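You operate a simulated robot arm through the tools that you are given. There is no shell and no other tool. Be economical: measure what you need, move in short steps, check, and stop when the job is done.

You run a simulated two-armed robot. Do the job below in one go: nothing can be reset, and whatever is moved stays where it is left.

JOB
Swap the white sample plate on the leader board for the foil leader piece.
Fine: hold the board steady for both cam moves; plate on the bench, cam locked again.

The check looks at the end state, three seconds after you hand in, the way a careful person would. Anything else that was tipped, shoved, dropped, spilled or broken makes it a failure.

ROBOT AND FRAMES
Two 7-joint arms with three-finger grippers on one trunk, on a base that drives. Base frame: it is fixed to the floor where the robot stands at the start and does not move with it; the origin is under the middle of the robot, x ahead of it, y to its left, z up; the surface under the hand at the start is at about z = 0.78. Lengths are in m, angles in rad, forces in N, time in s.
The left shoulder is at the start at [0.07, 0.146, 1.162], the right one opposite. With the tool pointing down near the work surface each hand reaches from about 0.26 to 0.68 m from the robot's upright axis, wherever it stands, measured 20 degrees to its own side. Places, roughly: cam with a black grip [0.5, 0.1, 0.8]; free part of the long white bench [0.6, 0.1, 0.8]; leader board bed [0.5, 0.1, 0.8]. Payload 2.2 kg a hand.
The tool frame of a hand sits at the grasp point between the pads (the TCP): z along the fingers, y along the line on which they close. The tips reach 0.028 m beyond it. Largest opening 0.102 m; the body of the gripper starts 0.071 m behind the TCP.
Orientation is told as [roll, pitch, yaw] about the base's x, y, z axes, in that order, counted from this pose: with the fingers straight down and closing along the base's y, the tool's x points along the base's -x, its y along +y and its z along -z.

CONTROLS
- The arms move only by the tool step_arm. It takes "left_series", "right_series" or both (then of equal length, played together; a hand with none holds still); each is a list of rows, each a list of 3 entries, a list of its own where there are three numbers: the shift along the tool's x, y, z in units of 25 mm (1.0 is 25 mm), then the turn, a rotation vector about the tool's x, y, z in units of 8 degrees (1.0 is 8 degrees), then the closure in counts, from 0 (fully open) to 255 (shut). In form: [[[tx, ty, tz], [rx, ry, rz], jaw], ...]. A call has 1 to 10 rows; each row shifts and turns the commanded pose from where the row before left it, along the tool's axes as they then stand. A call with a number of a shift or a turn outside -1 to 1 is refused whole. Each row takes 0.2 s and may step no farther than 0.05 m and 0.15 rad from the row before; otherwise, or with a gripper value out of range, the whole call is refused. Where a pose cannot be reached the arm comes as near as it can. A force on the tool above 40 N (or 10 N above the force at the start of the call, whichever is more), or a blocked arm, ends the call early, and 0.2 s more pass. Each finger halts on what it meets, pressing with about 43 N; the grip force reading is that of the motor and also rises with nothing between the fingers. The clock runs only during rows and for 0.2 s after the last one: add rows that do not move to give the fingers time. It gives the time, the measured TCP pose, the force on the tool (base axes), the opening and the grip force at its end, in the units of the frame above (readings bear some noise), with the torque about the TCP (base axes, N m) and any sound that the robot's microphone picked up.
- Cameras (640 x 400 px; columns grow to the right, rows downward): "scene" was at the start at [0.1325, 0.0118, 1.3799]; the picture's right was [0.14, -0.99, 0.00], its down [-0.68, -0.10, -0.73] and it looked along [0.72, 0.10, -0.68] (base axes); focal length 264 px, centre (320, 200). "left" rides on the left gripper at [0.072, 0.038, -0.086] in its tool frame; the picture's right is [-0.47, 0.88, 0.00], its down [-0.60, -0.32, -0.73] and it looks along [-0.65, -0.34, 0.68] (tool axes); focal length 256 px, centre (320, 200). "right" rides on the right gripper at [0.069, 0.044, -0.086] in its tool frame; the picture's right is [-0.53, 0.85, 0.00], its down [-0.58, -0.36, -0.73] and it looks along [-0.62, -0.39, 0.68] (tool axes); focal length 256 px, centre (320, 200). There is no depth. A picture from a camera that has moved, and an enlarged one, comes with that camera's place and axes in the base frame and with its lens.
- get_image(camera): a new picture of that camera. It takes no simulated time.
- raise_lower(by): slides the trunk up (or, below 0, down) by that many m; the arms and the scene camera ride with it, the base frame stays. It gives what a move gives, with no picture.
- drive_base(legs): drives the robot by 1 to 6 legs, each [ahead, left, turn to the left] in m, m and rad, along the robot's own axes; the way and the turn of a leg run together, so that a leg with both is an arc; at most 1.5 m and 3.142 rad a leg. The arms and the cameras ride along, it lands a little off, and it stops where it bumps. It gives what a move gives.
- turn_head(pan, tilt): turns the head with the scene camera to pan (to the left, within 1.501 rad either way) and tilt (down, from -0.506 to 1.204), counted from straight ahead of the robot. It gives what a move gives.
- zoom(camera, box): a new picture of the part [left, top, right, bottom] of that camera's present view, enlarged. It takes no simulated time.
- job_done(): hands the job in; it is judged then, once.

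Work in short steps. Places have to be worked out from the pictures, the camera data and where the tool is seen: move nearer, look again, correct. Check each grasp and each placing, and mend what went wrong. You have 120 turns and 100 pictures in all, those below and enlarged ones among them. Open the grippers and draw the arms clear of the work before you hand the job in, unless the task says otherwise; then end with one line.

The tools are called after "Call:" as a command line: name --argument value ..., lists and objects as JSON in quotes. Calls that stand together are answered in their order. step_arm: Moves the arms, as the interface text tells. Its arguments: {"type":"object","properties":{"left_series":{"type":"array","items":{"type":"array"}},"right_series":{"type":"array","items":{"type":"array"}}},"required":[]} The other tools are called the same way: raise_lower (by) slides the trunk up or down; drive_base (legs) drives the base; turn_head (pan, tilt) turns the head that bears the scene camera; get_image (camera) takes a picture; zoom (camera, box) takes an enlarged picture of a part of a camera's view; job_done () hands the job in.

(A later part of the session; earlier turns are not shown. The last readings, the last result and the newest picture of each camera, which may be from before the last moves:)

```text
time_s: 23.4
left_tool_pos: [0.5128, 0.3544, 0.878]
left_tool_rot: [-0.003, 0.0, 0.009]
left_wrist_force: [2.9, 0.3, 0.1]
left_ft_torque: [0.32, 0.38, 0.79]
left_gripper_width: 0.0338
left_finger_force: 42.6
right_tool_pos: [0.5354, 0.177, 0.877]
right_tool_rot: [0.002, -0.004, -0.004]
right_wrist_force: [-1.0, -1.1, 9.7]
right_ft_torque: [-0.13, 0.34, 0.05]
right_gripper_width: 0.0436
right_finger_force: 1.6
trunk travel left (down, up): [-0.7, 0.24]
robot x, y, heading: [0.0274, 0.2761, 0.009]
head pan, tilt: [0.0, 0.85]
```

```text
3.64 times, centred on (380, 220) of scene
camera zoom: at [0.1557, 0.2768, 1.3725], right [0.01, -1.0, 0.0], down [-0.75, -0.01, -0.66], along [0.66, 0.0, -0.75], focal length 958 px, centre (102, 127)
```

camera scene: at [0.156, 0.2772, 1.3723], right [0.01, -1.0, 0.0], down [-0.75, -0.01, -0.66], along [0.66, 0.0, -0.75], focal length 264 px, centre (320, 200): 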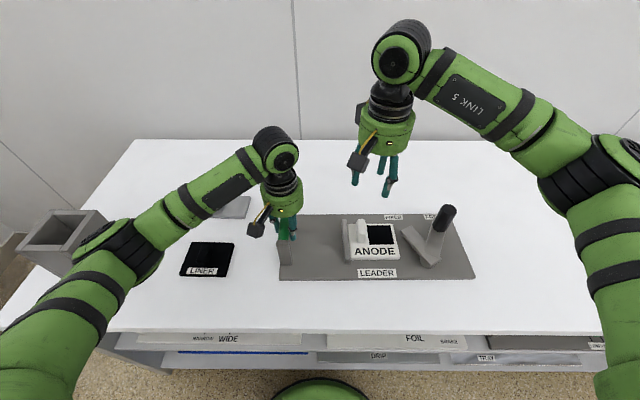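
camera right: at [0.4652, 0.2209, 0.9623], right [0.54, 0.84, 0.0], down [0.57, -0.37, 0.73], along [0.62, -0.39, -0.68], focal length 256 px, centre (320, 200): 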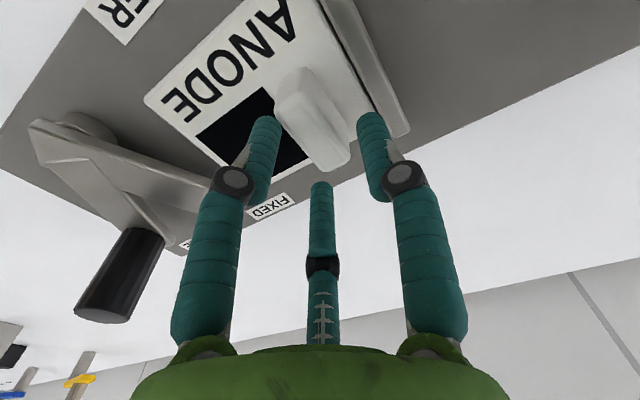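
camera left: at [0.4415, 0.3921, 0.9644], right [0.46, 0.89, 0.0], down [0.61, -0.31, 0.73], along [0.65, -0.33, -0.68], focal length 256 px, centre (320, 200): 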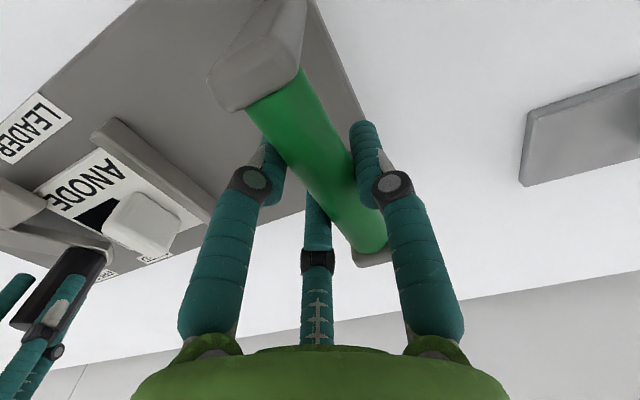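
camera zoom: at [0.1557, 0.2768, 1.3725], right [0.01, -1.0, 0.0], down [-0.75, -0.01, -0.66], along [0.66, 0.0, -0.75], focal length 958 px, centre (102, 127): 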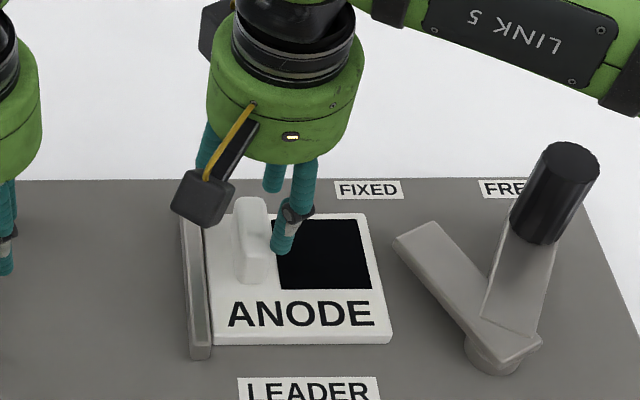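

The tips touched the tab's top at tip z≈0.85, so the two spread fingers physically sit at about −r/2 in y and the tab top is about 0.85. I'll lift 25 mm, widen to about 64 mm and re-centre on (0.5255, 0.174), staying above the fence.

Call:
step_arm --right_series '[[[0, 0, -1], [0, 0, 0], 150], [[0.3, -0.1, 0], [0, 0, 0], 95], [[0, 0, 0], [0, 0, 0], 95]]'

Call:
get_image --camera "right"

```text
time_s: 24.2
left_tool_pos: [0.5137, 0.3538, 0.8774]
left_tool_rot: [-0.002, 0.0, 0.009]
left_wrist_force: [-0.4, 0.9, 3.1]
left_ft_torque: [0.33, -0.06, 0.84]
left_gripper_width: 0.0338
left_finger_force: 42.8
right_tool_pos: [0.5266, 0.1731, 0.9014]
right_tool_rot: [0.0, 0.0, -0.003]
right_wrist_force: [0.1, -0.1, -0.3]
right_ft_torque: [-0.02, -0.02, 0.0]
right_gripper_width: 0.064
right_finger_force: 0.1
trunk travel left (down, up): [-0.7, 0.24]
robot x, y, heading: [0.0273, 0.2761, 0.007]
head pan, tilt: [0.0, 0.85]
```

```text
61 pictures are left
camera right: at [0.4572, 0.2169, 0.986], right [0.54, 0.84, 0.0], down [0.57, -0.37, 0.73], along [0.62, -0.39, -0.68], focal length 256 px, centre (320, 200)
```

right: 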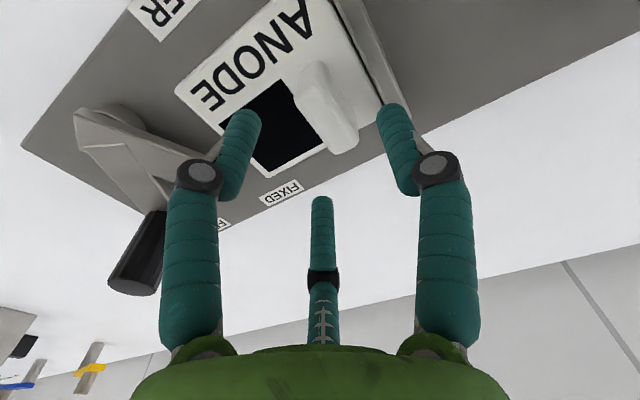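

The hand is at (0.5266, 0.1731, 0.901) with no contact. I'll descend 55 mm.

Call:
step_arm --right_series '[[[0, 0, 0.55], [0, 0, 0], 95], [[0, 0, 0.55], [0, 0, 0], 95], [[0, 0, 0.55], [0, 0, 0], 95], [[0, 0, 0.5], [0, 0, 0], 95]]'

Call:
get_image --camera "right"

Call:
zoom --camera "scene" --box '[310, 165, 450, 275]'

```text
time_s: 25.2
left_tool_pos: [0.5128, 0.3549, 0.8782]
left_tool_rot: [-0.002, -0.001, 0.009]
left_wrist_force: [-1.4, 1.0, 1.9]
left_ft_torque: [0.33, -0.11, 0.83]
left_gripper_width: 0.0337
left_finger_force: 42.5
right_tool_pos: [0.5268, 0.1735, 0.8484]
right_tool_rot: [0.0, -0.001, -0.004]
right_wrist_force: [0.0, 0.0, 0.1]
right_ft_torque: [-0.01, -0.01, -0.07]
right_gripper_width: 0.0637
right_finger_force: 0.0
trunk travel left (down, up): [-0.7, 0.24]
robot x, y, heading: [0.0278, 0.2752, 0.01]
head pan, tilt: [0.0, 0.85]
```

```text
60 pictures are left
camera right: at [0.4569, 0.2174, 0.9333], right [0.54, 0.84, 0.0], down [0.58, -0.37, 0.73], along [0.62, -0.39, -0.68], focal length 256 px, centre (320, 200)
```

right: 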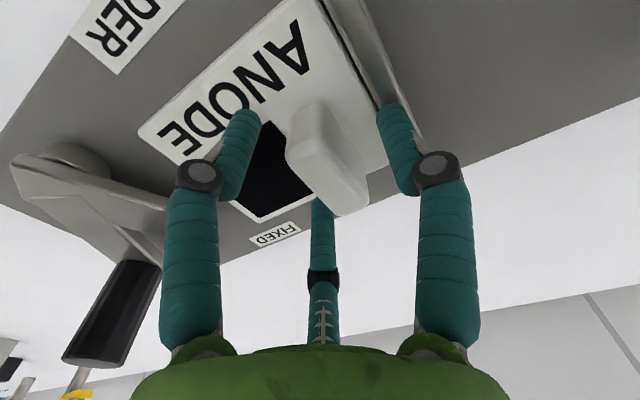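

```text
3.64 times, centred on (380, 220) of scene
camera zoom: at [0.156, 0.2767, 1.3723], right [0.01, -1.0, 0.0], down [-0.75, -0.01, -0.66], along [0.66, 0.0, -0.75], focal length 958 px, centre (102, 127)
```

zoom: 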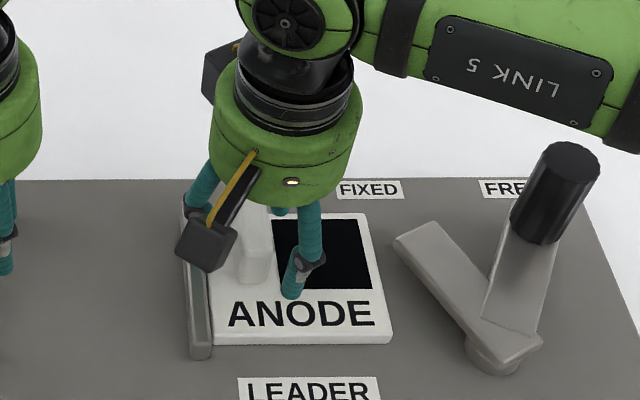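

No contact and the tab sits between the thumb and the two opposing fingers. I'll close on it.

Call:
step_arm --right_series '[[[0, 0, 0], [0, 0, 0], 150], [[0, 0, 0], [0, 0, 0], 255], [[0, 0, 0], [0, 0, 0], 255], [[0, 0, 0], [0, 0, 0], 255]]'

Call:
get_image --camera "right"

Call:
zoom --camera "scene" --box '[310, 165, 450, 275]'

```text
time_s: 26.2
left_tool_pos: [0.5136, 0.3551, 0.8776]
left_tool_rot: [0.0, 0.002, 0.009]
left_wrist_force: [1.1, 4.9, 0.2]
left_ft_torque: [0.25, 0.12, 0.64]
left_gripper_width: 0.0335
left_finger_force: 43.1
right_tool_pos: [0.5274, 0.1722, 0.8476]
right_tool_rot: [-0.003, -0.001, -0.002]
right_wrist_force: [-3.2, -6.6, 2.7]
right_ft_torque: [-0.13, 0.24, 0.63]
right_gripper_width: 0.0326
right_finger_force: 42.4
trunk travel left (down, up): [-0.7, 0.24]
robot x, y, heading: [0.0284, 0.2758, 0.006]
head pan, tilt: [0.0, 0.85]
```

```text
58 pictures are left
camera right: at [0.4569, 0.2165, 0.9334], right [0.54, 0.84, 0.0], down [0.58, -0.37, 0.73], along [0.62, -0.39, -0.68], focal length 256 px, centre (320, 200)
```

right: 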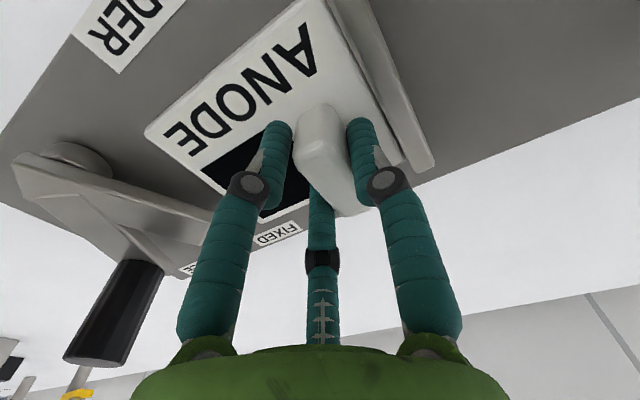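

```text
3.64 times, centred on (380, 220) of scene
camera zoom: at [0.1559, 0.2761, 1.3723], right [0.01, -1.0, 0.0], down [-0.75, -0.01, -0.66], along [0.66, 0.01, -0.75], focal length 958 px, centre (102, 127)
```

zoom: 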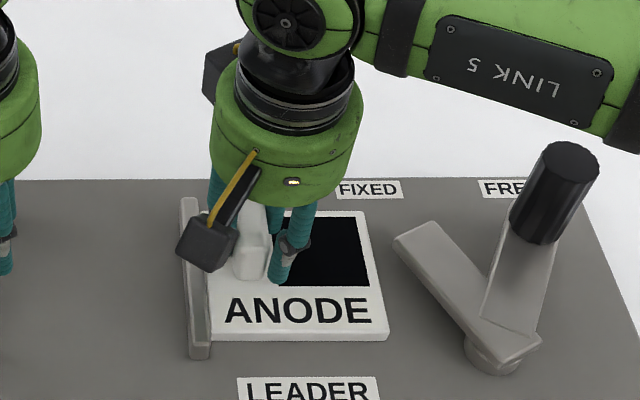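

The tab is gripped (32.6 mm). I'll lift gently, with the left hand still holding the board.

Call:
step_arm --right_series '[[[0, 0, -0.3], [0, 0, 0], 255], [[0, 0, -0.5], [0, 0, 0], 255], [[0, 0, -0.8], [0, 0, 0], 255], [[0, 0, -0.8], [0, 0, 0], 255]]'

Call:
get_image --camera "scene"

Call:
get_image --camera "right"

```text
time_s: 27.2
left_tool_pos: [0.5139, 0.3545, 0.8786]
left_tool_rot: [-0.004, -0.001, 0.009]
left_wrist_force: [1.6, 2.9, 2.9]
left_ft_torque: [0.23, -0.07, 0.52]
left_gripper_width: 0.0333
left_finger_force: 43.2
right_tool_pos: [0.5294, 0.1727, 0.9072]
right_tool_rot: [0.001, -0.001, -0.004]
right_wrist_force: [-0.5, -0.1, -1.4]
right_ft_torque: [0.02, -0.02, -0.02]
right_gripper_width: 0.0324
right_finger_force: 42.7
trunk travel left (down, up): [-0.7, 0.24]
robot x, y, heading: [0.0294, 0.2776, 0.01]
head pan, tilt: [0.0, 0.85]
```

```text
56 pictures are left
camera scene: at [0.1569, 0.2772, 1.3722], right [0.01, -1.0, 0.0], down [-0.75, -0.01, -0.66], along [0.66, 0.0, -0.75], focal length 264 px, centre (320, 200)
```

scene: 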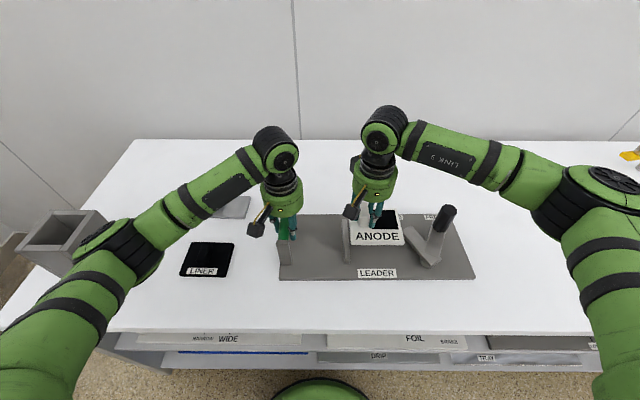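

```text
55 pictures are left
camera right: at [0.4589, 0.2176, 0.9932], right [0.54, 0.84, 0.0], down [0.58, -0.37, 0.73], along [0.62, -0.39, -0.68], focal length 256 px, centre (320, 200)
```

right: 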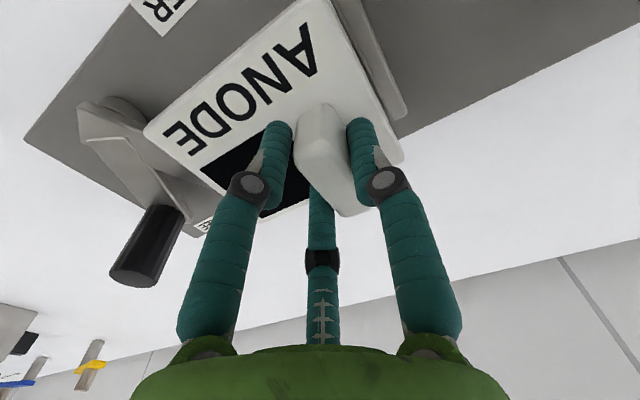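

The plate is lifted cleanly. I'll raise it well above the cam grip and carry it to the bench right of the board, around (0.47, −0.18).

Call:
step_arm --right_series '[[[0, 0, -0.97], [0, 0, 0], 255], [[0, 0, -0.97], [0, 0, 0], 255], [[0, 0, -0.97], [0, 0, 0], 255], [[0, 0, -0.97], [0, 0, 0], 255], [[0, 0, -0.97], [0, 0, 0], 255]]'

Call:
step_arm --right_series '[[[0.17, -0.95, 0], [0, 0, 0], 255], [[0.17, -0.95, 0], [0, 0, 0], 255], [[0.17, -0.95, 0], [0, 0, 0], 255], [[0.17, -0.95, 0], [0, 0, 0], 255], [[0.17, -0.95, 0], [0, 0, 0], 255], [[0.17, -0.95, 0], [0, 0, 0], 255], [[0.17, -0.95, 0], [0, 0, 0], 255], [[0.17, -0.95, 0], [0, 0, 0], 255], [[0.17, -0.95, 0], [0, 0, 0], 255], [[0.17, -0.95, 0], [0, 0, 0], 255]]'

Call:
step_arm --right_series '[[[0.17, -0.95, 0], [0, 0, 0], 255], [[0.17, -0.95, 0], [0, 0, 0], 255], [[0.17, -0.95, 0], [0, 0, 0], 255], [[0.17, -0.95, 0], [0, 0, 0], 255], [[0.1, -0.7, 0], [0, 0, 0], 255]]'

Call:
get_image --camera "scene"

```text
time_s: 28.4
left_tool_pos: [0.5144, 0.3549, 0.8772]
left_tool_rot: [-0.002, -0.001, 0.008]
left_wrist_force: [2.7, 1.8, 5.1]
left_ft_torque: [0.26, -0.17, 0.47]
left_gripper_width: 0.0335
left_finger_force: 42.7
right_tool_pos: [0.5281, 0.1732, 1.0288]
right_tool_rot: [-0.001, 0.001, -0.004]
right_wrist_force: [0.7, 0.3, -2.6]
right_ft_torque: [0.04, 0.0, 0.0]
right_gripper_width: 0.0321
right_finger_force: 42.6
trunk travel left (down, up): [-0.7, 0.24]
robot x, y, heading: [0.0279, 0.2713, 0.015]
head pan, tilt: [0.0, 0.85]
```

```text
time_s: 30.6
left_tool_pos: [0.5137, 0.3543, 0.8781]
left_tool_rot: [0.0, 0.0, 0.009]
left_wrist_force: [3.5, 0.9, 6.4]
left_ft_torque: [0.57, -0.18, 0.57]
left_gripper_width: 0.0337
left_finger_force: 43.1
right_tool_pos: [0.4862, -0.067, 1.0272]
right_tool_rot: [0.0, -0.001, -0.003]
right_wrist_force: [-0.6, 0.5, -2.8]
right_ft_torque: [0.05, -0.02, 0.03]
right_gripper_width: 0.0323
right_finger_force: 43.0
trunk travel left (down, up): [-0.7, 0.24]
robot x, y, heading: [0.0289, 0.2715, 0.011]
head pan, tilt: [0.0, 0.85]
```

```text
time_s: 31.8
left_tool_pos: [0.5137, 0.3545, 0.8785]
left_tool_rot: [-0.001, -0.001, 0.01]
left_wrist_force: [3.2, 0.8, 4.3]
left_ft_torque: [0.45, -0.11, 0.58]
left_gripper_width: 0.0335
left_finger_force: 42.9
right_tool_pos: [0.4654, -0.1796, 1.0282]
right_tool_rot: [0.001, 0.0, -0.003]
right_wrist_force: [-0.1, -0.1, -2.1]
right_ft_torque: [0.06, 0.0, -0.01]
right_gripper_width: 0.0323
right_finger_force: 43.0
trunk travel left (down, up): [-0.7, 0.24]
robot x, y, heading: [0.0296, 0.2754, 0.007]
head pan, tilt: [0.0, 0.85]
```

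```text
54 pictures are left
camera scene: at [0.1567, 0.2762, 1.3722], right [0.01, -1.0, 0.0], down [-0.75, -0.01, -0.66], along [0.66, 0.01, -0.75], focal length 264 px, centre (320, 200)
```

scene: 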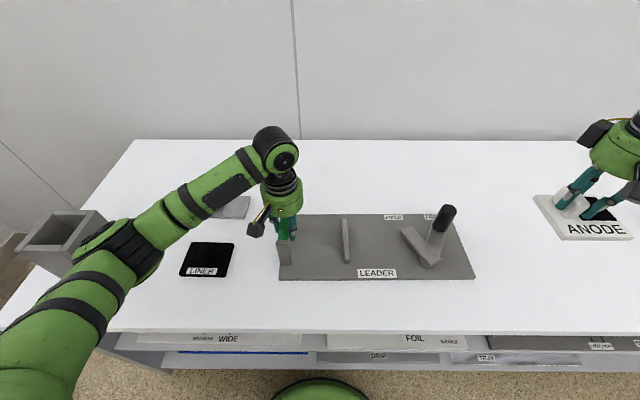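

The bench here is clear. I'll lower the plate toward it, ending about 15 mm above.

Call:
step_arm --right_series '[[[-0.1, 0, 0.88], [0, 0, 0], 255], [[-0.1, 0, 0.88], [0, 0, 0], 255], [[-0.1, 0, 0.88], [0, 0, 0], 255], [[-0.1, 0, 0.88], [0, 0, 0], 255], [[-0.1, 0, 0.88], [0, 0, 0], 255], [[-0.1, 0, 0.88], [0, 0, 0], 255], [[0, 0, 0.88], [0, 0, 0], 255], [[0, 0, 0.88], [0, 0, 0], 255]]'

Call:
turn_head --pan -0.5 --tilt 0.85

Call:
get_image --camera "scene"

```text
time_s: 33.6
left_tool_pos: [0.5139, 0.355, 0.8784]
left_tool_rot: [-0.002, 0.0, 0.009]
left_wrist_force: [1.5, 0.1, 3.6]
left_ft_torque: [0.42, -0.01, 0.57]
left_gripper_width: 0.0336
left_finger_force: 42.8
right_tool_pos: [0.4801, -0.1766, 0.8522]
right_tool_rot: [0.001, 0.002, -0.004]
right_wrist_force: [-0.4, 0.1, -1.6]
right_ft_torque: [0.09, 0.01, 0.01]
right_gripper_width: 0.0321
right_finger_force: 42.6
trunk travel left (down, up): [-0.7, 0.24]
robot x, y, heading: [0.0278, 0.2779, 0.01]
head pan, tilt: [0.0, 0.85]
```

```text
time_s: 34.5
left_tool_pos: [0.5146, 0.3538, 0.8775]
left_tool_rot: [-0.003, 0.001, 0.009]
left_wrist_force: [0.3, 2.1, 3.0]
left_ft_torque: [0.32, -0.03, 0.55]
left_gripper_width: 0.0336
left_finger_force: 42.6
right_tool_pos: [0.481, -0.1761, 0.8534]
right_tool_rot: [0.0, -0.001, -0.003]
right_wrist_force: [-0.3, 0.0, -2.1]
right_ft_torque: [0.02, -0.03, -0.03]
right_gripper_width: 0.0323
right_finger_force: 42.5
trunk travel left (down, up): [-0.7, 0.24]
robot x, y, heading: [0.0263, 0.2743, 0.006]
head pan, tilt: [-0.499, 0.85]
```

```text
53 pictures are left
camera scene: at [0.1475, 0.239, 1.3722], right [-0.47, -0.88, 0.0], down [-0.66, 0.35, -0.66], along [0.58, -0.31, -0.75], focal length 264 px, centre (320, 200)
```

scene: 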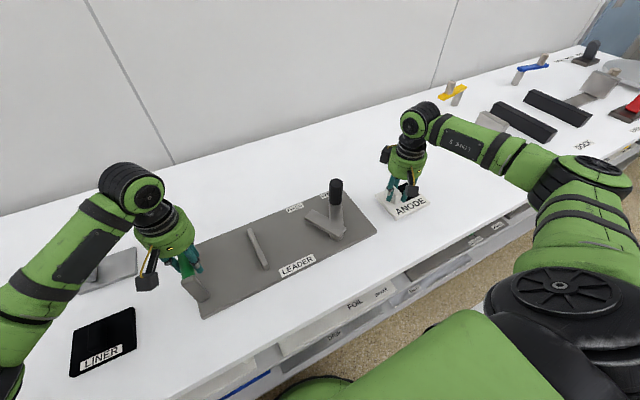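

The plate is well placed over the bench, clear of the board and the edge. I'll lower it in 5 mm steps.

Call:
step_arm --right_series '[[[0, 0, 0.2], [0, 0, 0], 255], [[0, 0, 0.2], [0, 0, 0], 255], [[0, 0, 0.12], [0, 0, 0], 255], [[0, 0, 0], [0, 0, 0], 255]]'

```text
time_s: 35.5
left_tool_pos: [0.513, 0.3549, 0.8773]
left_tool_rot: [-0.003, -0.001, 0.01]
left_wrist_force: [-0.4, 1.8, 1.6]
left_ft_torque: [0.34, -0.03, 0.59]
left_gripper_width: 0.0334
left_finger_force: 42.9
right_tool_pos: [0.4803, -0.1788, 0.8393]
right_tool_rot: [-0.001, 0.0, -0.003]
right_wrist_force: [-0.5, -0.9, -1.9]
right_ft_torque: [0.04, -0.02, 0.02]
right_gripper_width: 0.0326
right_finger_force: 42.4
trunk travel left (down, up): [-0.7, 0.24]
robot x, y, heading: [0.031, 0.2779, 0.006]
head pan, tilt: [-0.499, 0.85]
```

No contact yet at z 0.839, so I'll lower further in 2.5 mm steps.

Call:
step_arm --right_series '[[[0, 0, 0.1], [0, 0, 0], 255], [[0, 0, 0.1], [0, 0, 0], 255], [[0, 0, 0.1], [0, 0, 0], 255], [[0, 0, 0], [0, 0, 0], 255]]'

Call:
zoom --camera "scene" --box '[340, 140, 460, 240]'

```text
time_s: 36.5
left_tool_pos: [0.5127, 0.3547, 0.8774]
left_tool_rot: [-0.001, -0.001, 0.008]
left_wrist_force: [3.4, -2.7, 0.5]
left_ft_torque: [0.33, 0.13, 0.61]
left_gripper_width: 0.0336
left_finger_force: 43.3
right_tool_pos: [0.4786, -0.1773, 0.8329]
right_tool_rot: [-0.001, -0.001, -0.004]
right_wrist_force: [-2.2, 0.2, 5.4]
right_ft_torque: [0.33, 0.39, 0.03]
right_gripper_width: 0.0328
right_finger_force: 42.6
trunk travel left (down, up): [-0.7, 0.24]
robot x, y, heading: [0.0296, 0.2768, 0.007]
head pan, tilt: [-0.499, 0.85]
```

```text
4.00 times, centred on (400, 190) of scene
camera zoom: at [0.1473, 0.2394, 1.3723], right [-0.47, -0.88, 0.0], down [-0.66, 0.35, -0.66], along [0.58, -0.31, -0.75], focal length 1054 px, centre (0, 240)
```

zoom: 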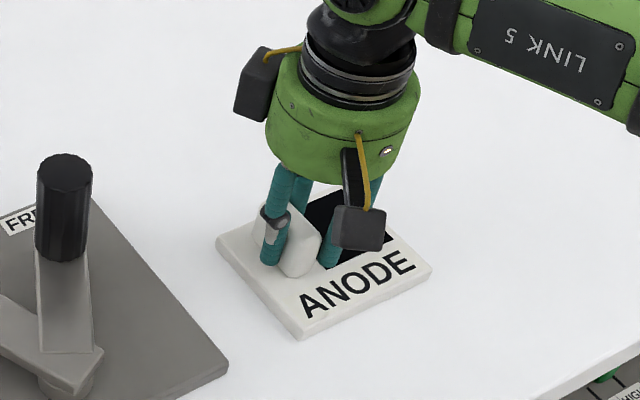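

The plate is resting on the bench (contact about 7 N). I'll open and raise the right hand straight up.

Call:
step_arm --right_series '[[[0, 0, 0], [0, 0, 0], 90], [[0, 0, 0], [0, 0, 0], 90], [[0, 0, -0.6], [0, 0, 0], 90], [[0, 0, -0.9], [0, 0, 0], 90], [[0, 0, -0.9], [0, 0, 0], 90], [[0, 0, -0.9], [0, 0, 0], 90], [[0, 0, -0.9], [0, 0, 0], 90], [[0, 0, -0.9], [0, 0, 0], 90], [[0, 0, -0.9], [0, 0, 0], 90]]'

Call:
get_image --camera "scene"

```text
time_s: 38.5
left_tool_pos: [0.5137, 0.3541, 0.877]
left_tool_rot: [-0.002, 0.0, 0.008]
left_wrist_force: [-0.2, 0.7, 0.1]
left_ft_torque: [0.22, -0.07, 0.58]
left_gripper_width: 0.0334
left_finger_force: 43.3
right_tool_pos: [0.4792, -0.1777, 0.981]
right_tool_rot: [0.001, 0.001, -0.004]
right_wrist_force: [0.1, -0.3, -0.3]
right_ft_torque: [0.01, 0.01, -0.03]
right_gripper_width: 0.0662
right_finger_force: 0.1
trunk travel left (down, up): [-0.7, 0.24]
robot x, y, heading: [0.0291, 0.2754, 0.009]
head pan, tilt: [-0.499, 0.85]
```

```text
51 pictures are left
camera scene: at [0.1474, 0.2391, 1.3722], right [-0.47, -0.88, 0.0], down [-0.66, 0.35, -0.66], along [0.58, -0.31, -0.75], focal length 264 px, centre (320, 200)
```

scene: 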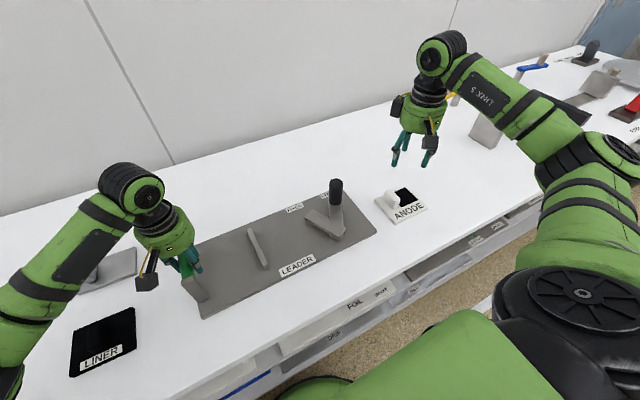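

The plate is on the bench. Now I'll release the left hand from the bar and raise it, and lift the right hand a bit more.

Call:
step_arm --left_series '[[[0, 0, 0], [0, 0, 0], 90], [[0, 0, 0], [0, 0, 0], 90], [[0, 0, -0.8], [0, 0, 0], 90], [[0, 0, -1], [0, 0, 0], 90], [[0, 0, -1], [0, 0, 0], 90], [[0, 0, -1], [0, 0, 0], 90], [[0, 0, -1], [0, 0, 0], 90], [[0, 0, -1], [0, 0, 0], 90], [[0, 0, -1], [0, 0, 0], 90]]' --right_series '[[[0, 0, 0], [0, 0, 0], 90], [[0, 0, 0], [0, 0, 0], 90], [[0, 0, -0.5], [0, 0, 0], 90], [[0, 0, -0.5], [0, 0, 0], 90], [[0, 0, -0.5], [0, 0, 0], 90], [[0, 0, -0.5], [0, 0, 0], 90], [[0, 0, -0.5], [0, 0, 0], 90], [[0, 0, -0.5], [0, 0, 0], 90], [[0, 0, -0.5], [0, 0, 0], 90]]'

Call:
drive_base --legs '[[0.035, 0.06, 0.0]]'

Call:
turn_head --pan 0.25 --tilt 0.85

Call:
get_image --camera "scene"

```text
time_s: 40.5
left_tool_pos: [0.513, 0.3552, 1.0459]
left_tool_rot: [-0.003, 0.001, 0.008]
left_wrist_force: [-0.1, 0.4, -0.5]
left_ft_torque: [-0.01, -0.03, -0.01]
left_gripper_width: 0.0664
left_finger_force: 0.0
right_tool_pos: [0.4805, -0.1779, 1.069]
right_tool_rot: [0.0, 0.001, -0.001]
right_wrist_force: [0.6, 0.1, -0.4]
right_ft_torque: [0.01, -0.01, 0.0]
right_gripper_width: 0.066
right_finger_force: 0.1
trunk travel left (down, up): [-0.7, 0.24]
robot x, y, heading: [0.0303, 0.2767, 0.001]
head pan, tilt: [-0.499, 0.85]
```

```text
time_s: 41.5
left_tool_pos: [0.5333, 0.4117, 1.0432]
left_tool_rot: [0.001, 0.004, 0.004]
left_wrist_force: [1.7, -0.1, -0.8]
left_ft_torque: [0.02, 0.03, 0.0]
left_gripper_width: 0.0658
left_finger_force: 0.1
right_tool_pos: [0.5004, -0.1207, 1.0671]
right_tool_rot: [-0.001, 0.002, -0.007]
right_wrist_force: [1.3, -0.9, -0.2]
right_ft_torque: [0.0, 0.04, -0.03]
right_gripper_width: 0.0662
right_finger_force: 0.1
trunk travel left (down, up): [-0.7, 0.24]
robot x, y, heading: [0.0487, 0.3373, -0.001]
head pan, tilt: [-0.499, 0.85]
```

```text
time_s: 42.6
left_tool_pos: [0.5319, 0.4129, 1.0457]
left_tool_rot: [-0.004, 0.0, 0.004]
left_wrist_force: [0.2, 1.0, -1.3]
left_ft_torque: [-0.01, 0.0, 0.01]
left_gripper_width: 0.0659
left_finger_force: 0.1
right_tool_pos: [0.4974, -0.1201, 1.0686]
right_tool_rot: [0.0, 0.001, -0.008]
right_wrist_force: [0.0, -1.5, -0.1]
right_ft_torque: [0.0, -0.02, 0.0]
right_gripper_width: 0.066
right_finger_force: 0.0
trunk travel left (down, up): [-0.7, 0.24]
robot x, y, heading: [0.046, 0.3334, 0.007]
head pan, tilt: [0.25, 0.85]
```

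```text
50 pictures are left
camera scene: at [0.1724, 0.3549, 1.3721], right [0.25, -0.97, 0.0], down [-0.73, -0.19, -0.66], along [0.64, 0.16, -0.75], focal length 264 px, centre (320, 200)
```

scene: 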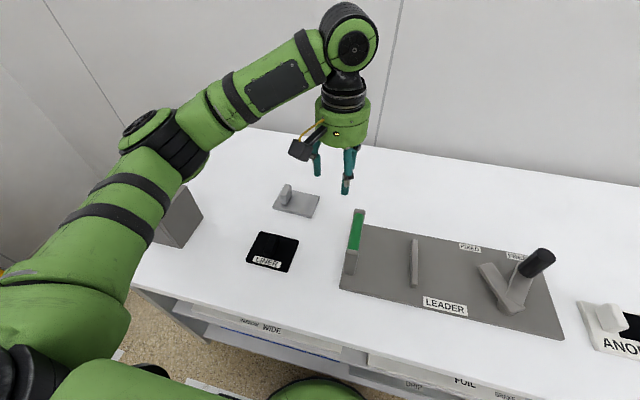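

I'll move the left hand over the foil tab, around (0.635, 0.577), and look with its camera.

Call:
step_arm --left_series '[[[-0.5, 0.8, 0], [0, 0, 0], 90], [[-0.5, 0.8, 0], [0, 0, 0], 90], [[-0.5, 0.8, 0], [0, 0, 0], 90], [[-0.5, 0.8, 0], [0, 0, 0], 90], [[-0.5, 0.8, 0], [0, 0, 0], 90], [[-0.5, 0.8, 0], [0, 0, 0], 90], [[-0.5, 0.8, 0.4], [0, 0, 0], 90], [[-0.5, 0.8, 0.4], [0, 0, 0], 90]]'

Call:
zoom --camera "left" --box '[220, 0, 420, 125]'

Call:
zoom --camera "scene" --box '[240, 150, 360, 240]'

```text
time_s: 44.4
left_tool_pos: [0.6315, 0.5739, 1.0233]
left_tool_rot: [-0.002, 0.001, 0.003]
left_wrist_force: [0.4, 0.4, 0.0]
left_ft_torque: [-0.01, -0.01, -0.01]
left_gripper_width: 0.066
left_finger_force: 0.2
right_tool_pos: [0.4975, -0.1202, 1.069]
right_tool_rot: [-0.001, -0.001, -0.008]
right_wrist_force: [0.3, 0.0, 0.0]
right_ft_torque: [-0.02, 0.05, -0.01]
right_gripper_width: 0.066
right_finger_force: 0.1
trunk travel left (down, up): [-0.7, 0.24]
robot x, y, heading: [0.0473, 0.3319, 0.002]
head pan, tilt: [0.25, 0.85]
```

```text
3.20 times, centred on (320, 62) of left
camera zoom: at [0.5586, 0.6118, 1.1093], right [0.46, 0.89, 0.0], down [0.61, -0.31, 0.73], along [0.65, -0.34, -0.68], focal length 819 px, centre (320, 640)
```

zoom: 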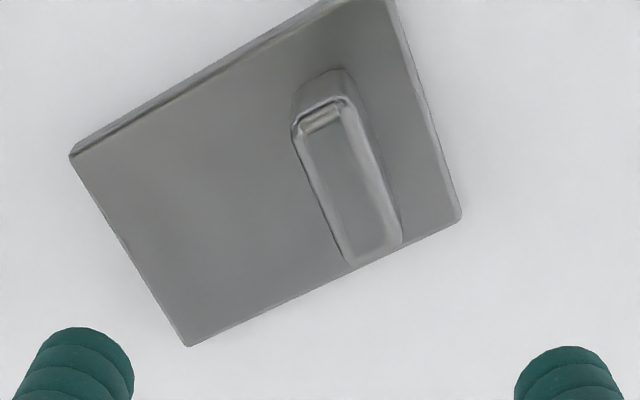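

```text
4.44 times, centred on (300, 195) of scene
camera zoom: at [0.1726, 0.3555, 1.3721], right [0.25, -0.97, 0.0], down [-0.73, -0.19, -0.66], along [0.64, 0.17, -0.75], focal length 1171 px, centre (409, 222)
```

zoom: 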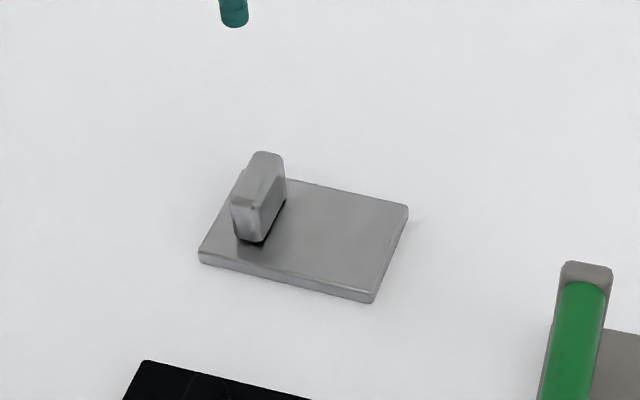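

The foil piece measures about 78×117 mm, yaw ≈ −0.03, tab centre (0.642, 0.578). It's narrower in x than the anode plate, so I'll look at the bare bed for seat features before choosing where to set it.

Call:
zoom --camera "scene" --box '[330, 200, 580, 350]'

Call:
get_image --camera "right"

```text
2.56 times, centred on (455, 275) of scene
camera zoom: at [0.1726, 0.3555, 1.3721], right [0.25, -0.97, 0.0], down [-0.73, -0.19, -0.66], along [0.64, 0.17, -0.75], focal length 675 px, centre (-26, 8)
```

zoom: 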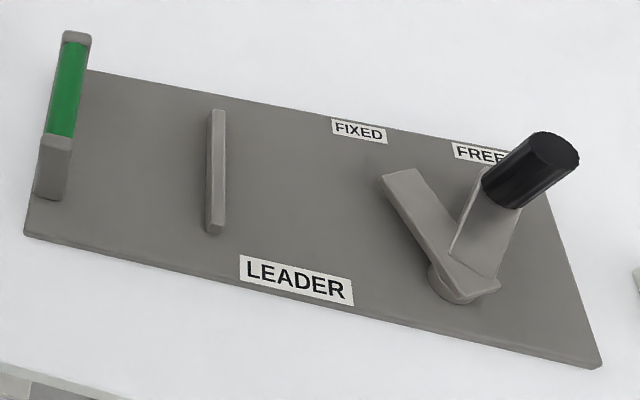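

```text
46 pictures are left
camera right: at [0.4282, -0.0765, 1.1547], right [0.54, 0.84, 0.0], down [0.57, -0.37, 0.73], along [0.61, -0.4, -0.68], focal length 256 px, centre (320, 200)
```

right: 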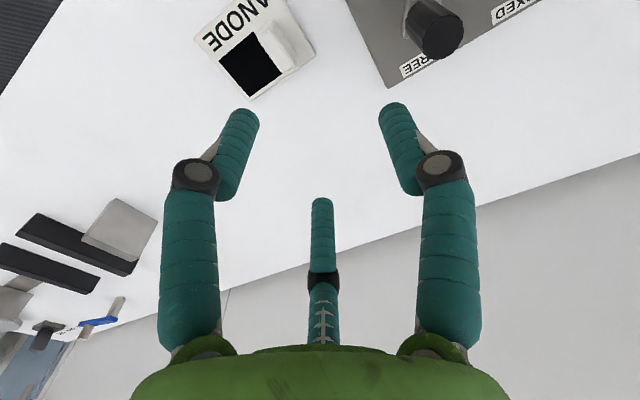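

The bed has only the fence (x 0.46–0.58). The locked lobe covers x≲0.483, y≲0.104, so I'll seat the foil against the fence with its front edge near x≈0.47, where the anode's was, so the cam clamps it. Next I'll go down over the foil tab.

Call:
step_arm --left_series '[[[-0.14, 0, 0.8], [0, 0, 0.24], 90], [[-0.14, 0, 0.8], [0, 0, 0], 90], [[-0.14, 0, 0.8], [0, 0, 0], 90], [[0, 0, 0.8], [0, 0, 0], 90], [[0, 0, 0.8], [0, 0, 0], 90], [[0, 0, 0.8], [0, 0, 0], 90]]'

Call:
get_image --camera "left"

Call:
zoom --camera "scene" --box '[240, 130, 360, 220]'

```text
time_s: 45.8
left_tool_pos: [0.6416, 0.574, 0.9041]
left_tool_rot: [-0.002, -0.002, -0.03]
left_wrist_force: [0.1, 0.3, 0.5]
left_ft_torque: [-0.01, 0.03, 0.01]
left_gripper_width: 0.0661
left_finger_force: 0.0
right_tool_pos: [0.4981, -0.1206, 1.0692]
right_tool_rot: [-0.001, 0.002, -0.007]
right_wrist_force: [-0.3, -0.5, 0.1]
right_ft_torque: [0.02, 0.01, 0.0]
right_gripper_width: 0.0661
right_finger_force: 0.0
trunk travel left (down, up): [-0.7, 0.24]
robot x, y, heading: [0.0436, 0.3338, 0.008]
head pan, tilt: [0.25, 0.85]
```

```text
45 pictures are left
camera left: at [0.5713, 0.6137, 0.9884], right [0.49, 0.87, 0.0], down [0.59, -0.33, 0.73], along [0.64, -0.36, -0.68], focal length 256 px, centre (320, 200)
```

left: 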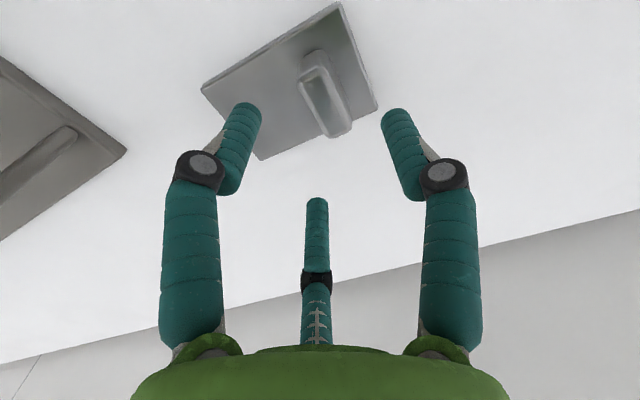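

```text
4.44 times, centred on (300, 175) of scene
camera zoom: at [0.1724, 0.3552, 1.3722], right [0.25, -0.97, 0.0], down [-0.73, -0.19, -0.66], along [0.64, 0.17, -0.75], focal length 1171 px, centre (409, 311)
```

zoom: 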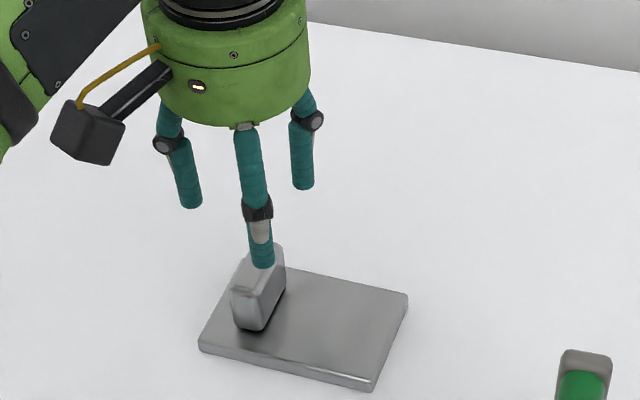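

The tab projects about where expected, near (0.641, 0.578). I'll descend 67 mm to grasp height.

Call:
step_arm --left_series '[[[0, 0, 0.7], [0, 0, 0], 90], [[0, 0, 0.7], [0, 0, 0], 90], [[0, 0, 0.7], [0, 0, 0], 90], [[0, 0, 0.58], [0, 0, 0], 90]]'

Call:
get_image --camera "left"

```text
time_s: 46.8
left_tool_pos: [0.641, 0.5747, 0.8367]
left_tool_rot: [-0.001, 0.0, -0.03]
left_wrist_force: [0.3, 0.2, 0.0]
left_ft_torque: [-0.01, -0.06, -0.02]
left_gripper_width: 0.0661
left_finger_force: 0.0
right_tool_pos: [0.4983, -0.1207, 1.0696]
right_tool_rot: [0.0, 0.001, -0.007]
right_wrist_force: [-0.4, -0.1, 0.5]
right_ft_torque: [0.0, 0.04, -0.01]
right_gripper_width: 0.0659
right_finger_force: 0.1
trunk travel left (down, up): [-0.7, 0.24]
robot x, y, heading: [0.0418, 0.3369, 0.002]
head pan, tilt: [0.25, 0.85]
```

```text
43 pictures are left
camera left: at [0.5709, 0.6148, 0.9223], right [0.49, 0.87, 0.0], down [0.6, -0.33, 0.73], along [0.64, -0.36, -0.68], focal length 256 px, centre (320, 200)
```

left: 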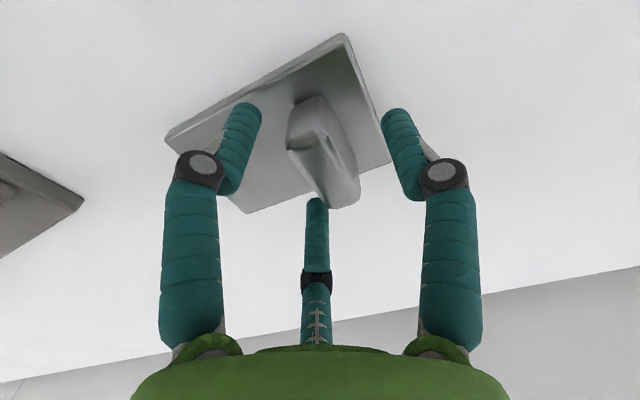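

No contact and the tab is between the fingers, so I'll close.

Call:
step_arm --left_series '[[[0, 0, 0], [0, 0, 0], 150], [[0, 0, 0], [0, 0, 0], 255], [[0, 0, 0], [0, 0, 0], 255], [[0, 0, 0], [0, 0, 0], 255]]'

Call:
step_arm --left_series '[[[0, 0, -0.3], [0, 0, 0], 255], [[0, 0, -0.7], [0, 0, 0], 255], [[0, 0, -0.9], [0, 0, 0], 255], [[0, 0, -0.9], [0, 0, 0], 255], [[0, 0, -0.9], [0, 0, 0], 255], [[0, 0, -0.9], [0, 0, 0], 255]]'

Call:
get_image --camera "left"

Call:
get_image --camera "scene"

```text
time_s: 47.8
left_tool_pos: [0.6411, 0.574, 0.8366]
left_tool_rot: [-0.001, -0.001, -0.029]
left_wrist_force: [0.5, -0.2, 0.4]
left_ft_torque: [0.09, -0.05, -0.01]
left_gripper_width: 0.0324
left_finger_force: 43.2
right_tool_pos: [0.4978, -0.1207, 1.0689]
right_tool_rot: [0.001, 0.0, -0.006]
right_wrist_force: [0.1, -0.3, 0.0]
right_ft_torque: [-0.05, 0.0, -0.03]
right_gripper_width: 0.066
right_finger_force: 0.2
trunk travel left (down, up): [-0.7, 0.24]
robot x, y, heading: [0.0448, 0.3338, 0.007]
head pan, tilt: [0.25, 0.85]
```

```text
time_s: 49.2
left_tool_pos: [0.6399, 0.5717, 0.9543]
left_tool_rot: [-0.001, 0.0, -0.03]
left_wrist_force: [0.0, 0.7, -1.7]
left_ft_torque: [0.06, -0.01, 0.02]
left_gripper_width: 0.0324
left_finger_force: 42.9
right_tool_pos: [0.4974, -0.1201, 1.0702]
right_tool_rot: [0.001, 0.0, -0.007]
right_wrist_force: [0.5, -0.9, -0.3]
right_ft_torque: [0.0, 0.0, 0.02]
right_gripper_width: 0.0659
right_finger_force: 0.1
trunk travel left (down, up): [-0.7, 0.24]
robot x, y, heading: [0.0452, 0.3343, 0.003]
head pan, tilt: [0.25, 0.85]
```

```text
42 pictures are left
camera left: at [0.5695, 0.6119, 1.041], right [0.49, 0.87, 0.0], down [0.59, -0.33, 0.73], along [0.64, -0.36, -0.68], focal length 256 px, centre (320, 200)
```

left: 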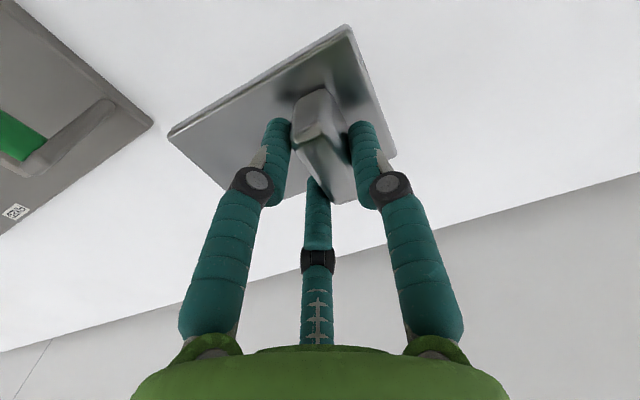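

```text
41 pictures are left
camera scene: at [0.1718, 0.3552, 1.3722], right [0.25, -0.97, 0.0], down [-0.73, -0.19, -0.66], along [0.64, 0.17, -0.75], focal length 264 px, centre (320, 200)
```

scene: 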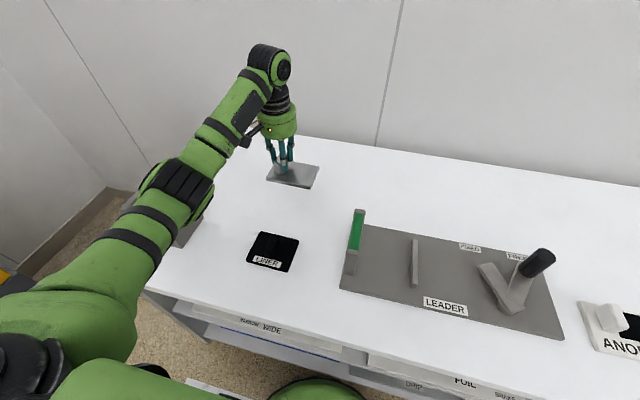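

The foil is lifted (grip 32.4 mm). I'll carry it over the board toward (0.51, 0.18) at z≈1.01, squaring the yaw.

Call:
step_arm --left_series '[[[0, 0, -0.8], [0, 0, -0.29], 255], [[0, 0, -0.8], [0, 0, 0], 255], [[0, 0, -0.6], [0, 0, 0], 255], [[0.31, -0.9, 0], [0, 0, 0], 255], [[0.31, -0.9, 0], [0, 0, 0], 255], [[0.31, -0.9, 0], [0, 0, 0], 255], [[0.31, -0.9, 0], [0, 0, 0], 255], [[0.31, -0.9, 0], [0, 0, 0], 255], [[0.31, -0.9, 0], [0, 0, 0], 255], [[0.31, -0.9, 0], [0, 0, 0], 255]]'

Call:
step_arm --left_series '[[[0.31, -0.95, 0], [0, 0, 0], 255], [[0.31, -0.95, 0], [0, 0, 0], 255], [[0.31, -0.95, 0], [0, 0, 0], 255], [[0.31, -0.95, 0], [0, 0, 0], 255], [[0.31, -0.95, 0], [0, 0, 0], 255], [[0.31, -0.95, 0], [0, 0, 0], 255], [[0.31, -0.95, 0], [0, 0, 0], 255], [[0.31, -0.95, 0], [0, 0, 0], 255], [[0.31, -0.95, 0], [0, 0, 0], 255]]'

Call:
turn_head --pan -0.2 --tilt 0.85

Call:
get_image --camera "scene"

Call:
get_image --camera "left"

```text
time_s: 51.4
left_tool_pos: [0.5903, 0.4125, 1.0084]
left_tool_rot: [0.001, 0.0, 0.012]
left_wrist_force: [0.3, -0.1, -0.6]
left_ft_torque: [0.04, 0.0, -0.02]
left_gripper_width: 0.0324
left_finger_force: 43.3
right_tool_pos: [0.4977, -0.1226, 1.0695]
right_tool_rot: [0.002, 0.001, -0.007]
right_wrist_force: [-0.2, 0.3, -1.1]
right_ft_torque: [0.04, 0.0, -0.01]
right_gripper_width: 0.066
right_finger_force: 0.0
trunk travel left (down, up): [-0.7, 0.24]
robot x, y, heading: [0.0427, 0.3324, 0.002]
head pan, tilt: [0.25, 0.85]
```

```text
time_s: 53.4
left_tool_pos: [0.5186, 0.1973, 1.0088]
left_tool_rot: [-0.001, 0.001, 0.011]
left_wrist_force: [0.0, 0.3, -1.4]
left_ft_torque: [0.0, 0.02, -0.02]
left_gripper_width: 0.0323
left_finger_force: 43.0
right_tool_pos: [0.4973, -0.1224, 1.0681]
right_tool_rot: [0.001, 0.001, -0.006]
right_wrist_force: [-0.3, 0.1, 0.5]
right_ft_torque: [-0.03, -0.02, 0.0]
right_gripper_width: 0.0659
right_finger_force: 0.0
trunk travel left (down, up): [-0.7, 0.24]
robot x, y, heading: [0.0453, 0.3361, 0.005]
head pan, tilt: [0.25, 0.85]
```

```text
time_s: 54.3
left_tool_pos: [0.5197, 0.1993, 1.009]
left_tool_rot: [-0.003, -0.001, 0.01]
left_wrist_force: [0.7, -0.9, -2.0]
left_ft_torque: [0.02, 0.02, 0.02]
left_gripper_width: 0.0324
left_finger_force: 42.6
right_tool_pos: [0.4976, -0.1215, 1.0701]
right_tool_rot: [0.001, 0.001, -0.007]
right_wrist_force: [0.4, 0.6, 0.4]
right_ft_torque: [0.01, -0.02, -0.02]
right_gripper_width: 0.0661
right_finger_force: 0.1
trunk travel left (down, up): [-0.7, 0.24]
robot x, y, heading: [0.0428, 0.3357, 0.004]
head pan, tilt: [-0.201, 0.85]
```

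```text
40 pictures are left
camera scene: at [0.1732, 0.3202, 1.3722], right [-0.19, -0.98, 0.0], down [-0.74, 0.15, -0.66], along [0.65, -0.13, -0.75], focal length 264 px, centre (320, 200)
```

scene: 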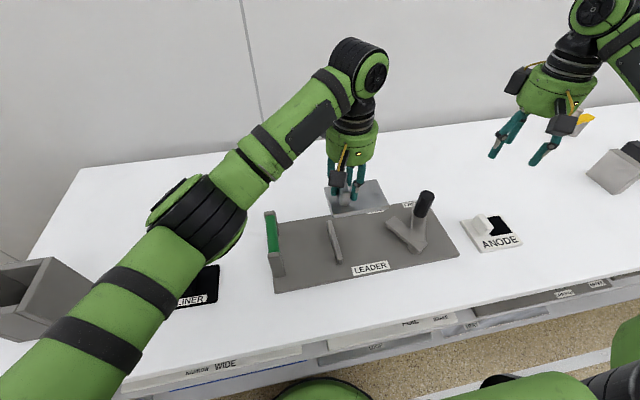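

```text
39 pictures are left
camera left: at [0.4473, 0.2359, 1.0943], right [0.46, 0.89, 0.0], down [0.61, -0.31, 0.73], along [0.65, -0.33, -0.68], focal length 256 px, centre (320, 200)
```

left: 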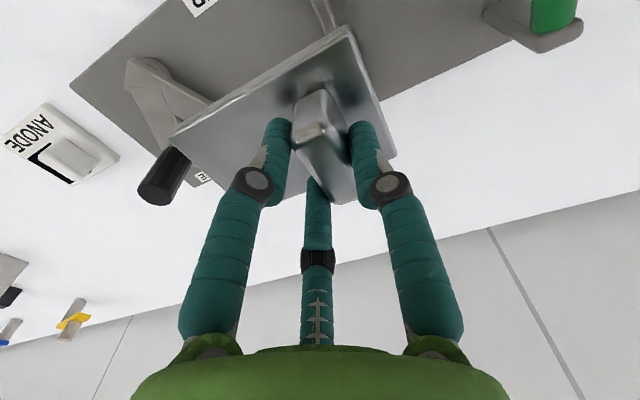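

Before descending I'll zoom to check the fence's current position and the clearance from the lobe.

Call:
zoom --camera "scene" --box '[260, 190, 470, 300]'

```text
3.05 times, centred on (365, 245) of scene
camera zoom: at [0.1732, 0.3202, 1.3722], right [-0.19, -0.98, 0.0], down [-0.74, 0.15, -0.66], along [0.65, -0.13, -0.75], focal length 803 px, centre (183, 63)
```

zoom: 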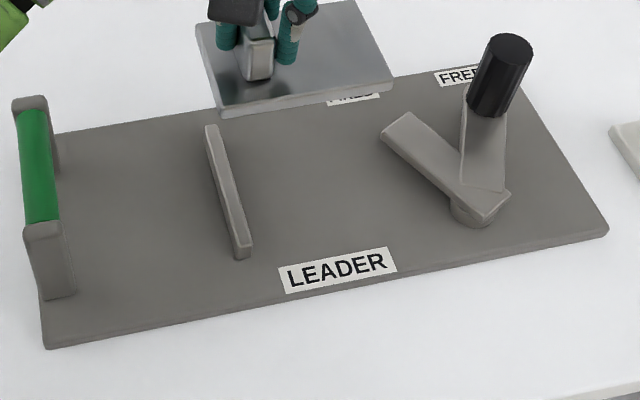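

The fence's right face is at y≈0.208 with yaw ≈0.01. The foil's left edge is 36 mm left of the TCP and its front edge 41 mm in front of it, so the target TCP is (0.510, 0.171). I'll shift laterally, then lower to about 20 mm above the board.

Call:
step_arm --left_series '[[[0.2, -0.56, 0], [0, 0, 0], 255], [[0.18, -0.56, 0], [0, 0, 0], 255], [[0, 0, 0.9], [0, 0, 0], 255], [[0, 0, 0.9], [0, 0, 0], 255], [[0, 0, 0.9], [0, 0, 0], 255], [[0, 0, 0.9], [0, 0, 0], 255], [[0, 0, 0.9], [0, 0, 0], 255], [[0, 0, 0.9], [0, 0, 0], 255]]'

Call:
zoom --camera "scene" --box '[260, 190, 470, 300]'

Call:
get_image --camera "left"

```text
time_s: 56.1
left_tool_pos: [0.5135, 0.1681, 0.8724]
left_tool_rot: [-0.002, -0.001, 0.01]
left_wrist_force: [0.1, 0.4, -2.0]
left_ft_torque: [0.03, 0.03, -0.01]
left_gripper_width: 0.0321
left_finger_force: 43.0
right_tool_pos: [0.4984, -0.1197, 1.0681]
right_tool_rot: [0.0, 0.0, -0.008]
right_wrist_force: [-0.6, -0.9, -0.1]
right_ft_torque: [0.01, 0.01, 0.01]
right_gripper_width: 0.0659
right_finger_force: 0.0
trunk travel left (down, up): [-0.7, 0.24]
robot x, y, heading: [0.0429, 0.3352, 0.002]
head pan, tilt: [-0.201, 0.85]
```

```text
3.05 times, centred on (365, 245) of scene
camera zoom: at [0.1735, 0.32, 1.3722], right [-0.2, -0.98, 0.0], down [-0.74, 0.15, -0.66], along [0.65, -0.13, -0.75], focal length 803 px, centre (183, 63)
```

zoom: 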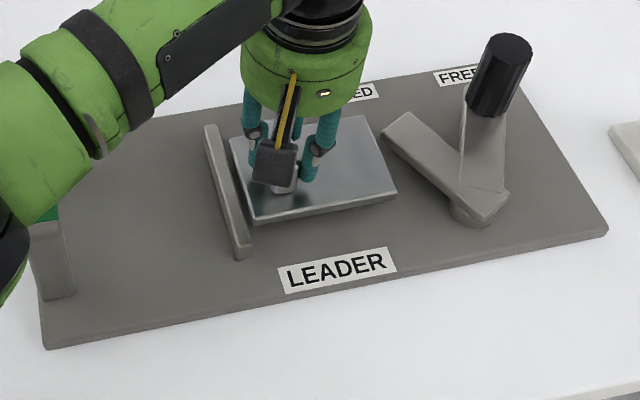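

```text
36 pictures are left
camera left: at [0.4403, 0.2066, 0.9583], right [0.46, 0.89, 0.0], down [0.61, -0.31, 0.73], along [0.65, -0.33, -0.68], focal length 256 px, centre (320, 200)
```

left: 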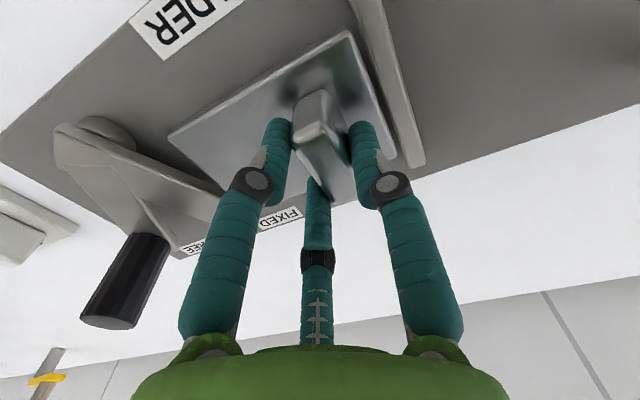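

The foil front-left corner is at (0.4745, 0.2035), with a 4.5 mm gap to the fence. I'll shift +3 mm in y and −5 mm in x, then lower gently to contact, expected at TCP z≈0.851.

Call:
step_arm --left_series '[[[0.2, 0.12, 0.2], [0, 0, 0], 255], [[0, 0, 0.2], [0, 0, 0], 255], [[0, 0, 0.2], [0, 0, 0], 255], [[0, 0, 0.12], [0, 0, 0], 255], [[0, 0, 0.1], [0, 0, 0], 255], [[0, 0, 0], [0, 0, 0], 255]]'

Call:
zoom --camera "scene" --box '[320, 210, 420, 280]'

```text
time_s: 57.5
left_tool_pos: [0.5075, 0.1741, 0.8531]
left_tool_rot: [0.0, 0.0, 0.012]
left_wrist_force: [0.1, -4.4, -0.8]
left_ft_torque: [-0.11, -0.07, -0.07]
left_gripper_width: 0.0324
left_finger_force: 42.8
right_tool_pos: [0.4972, -0.1213, 1.0698]
right_tool_rot: [0.001, -0.001, -0.007]
right_wrist_force: [0.7, -0.1, -0.6]
right_ft_torque: [-0.01, 0.0, 0.01]
right_gripper_width: 0.0659
right_finger_force: 0.0
trunk travel left (down, up): [-0.7, 0.24]
robot x, y, heading: [0.0488, 0.3353, 0.003]
head pan, tilt: [-0.201, 0.85]
```

```text
5.71 times, centred on (370, 245) of scene
camera zoom: at [0.1731, 0.3191, 1.3722], right [-0.2, -0.98, 0.0], down [-0.74, 0.15, -0.66], along [0.65, -0.13, -0.75], focal length 1506 px, centre (34, -57)
```

zoom: 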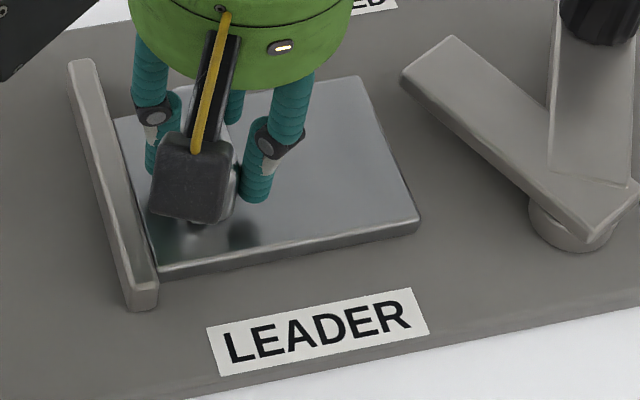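

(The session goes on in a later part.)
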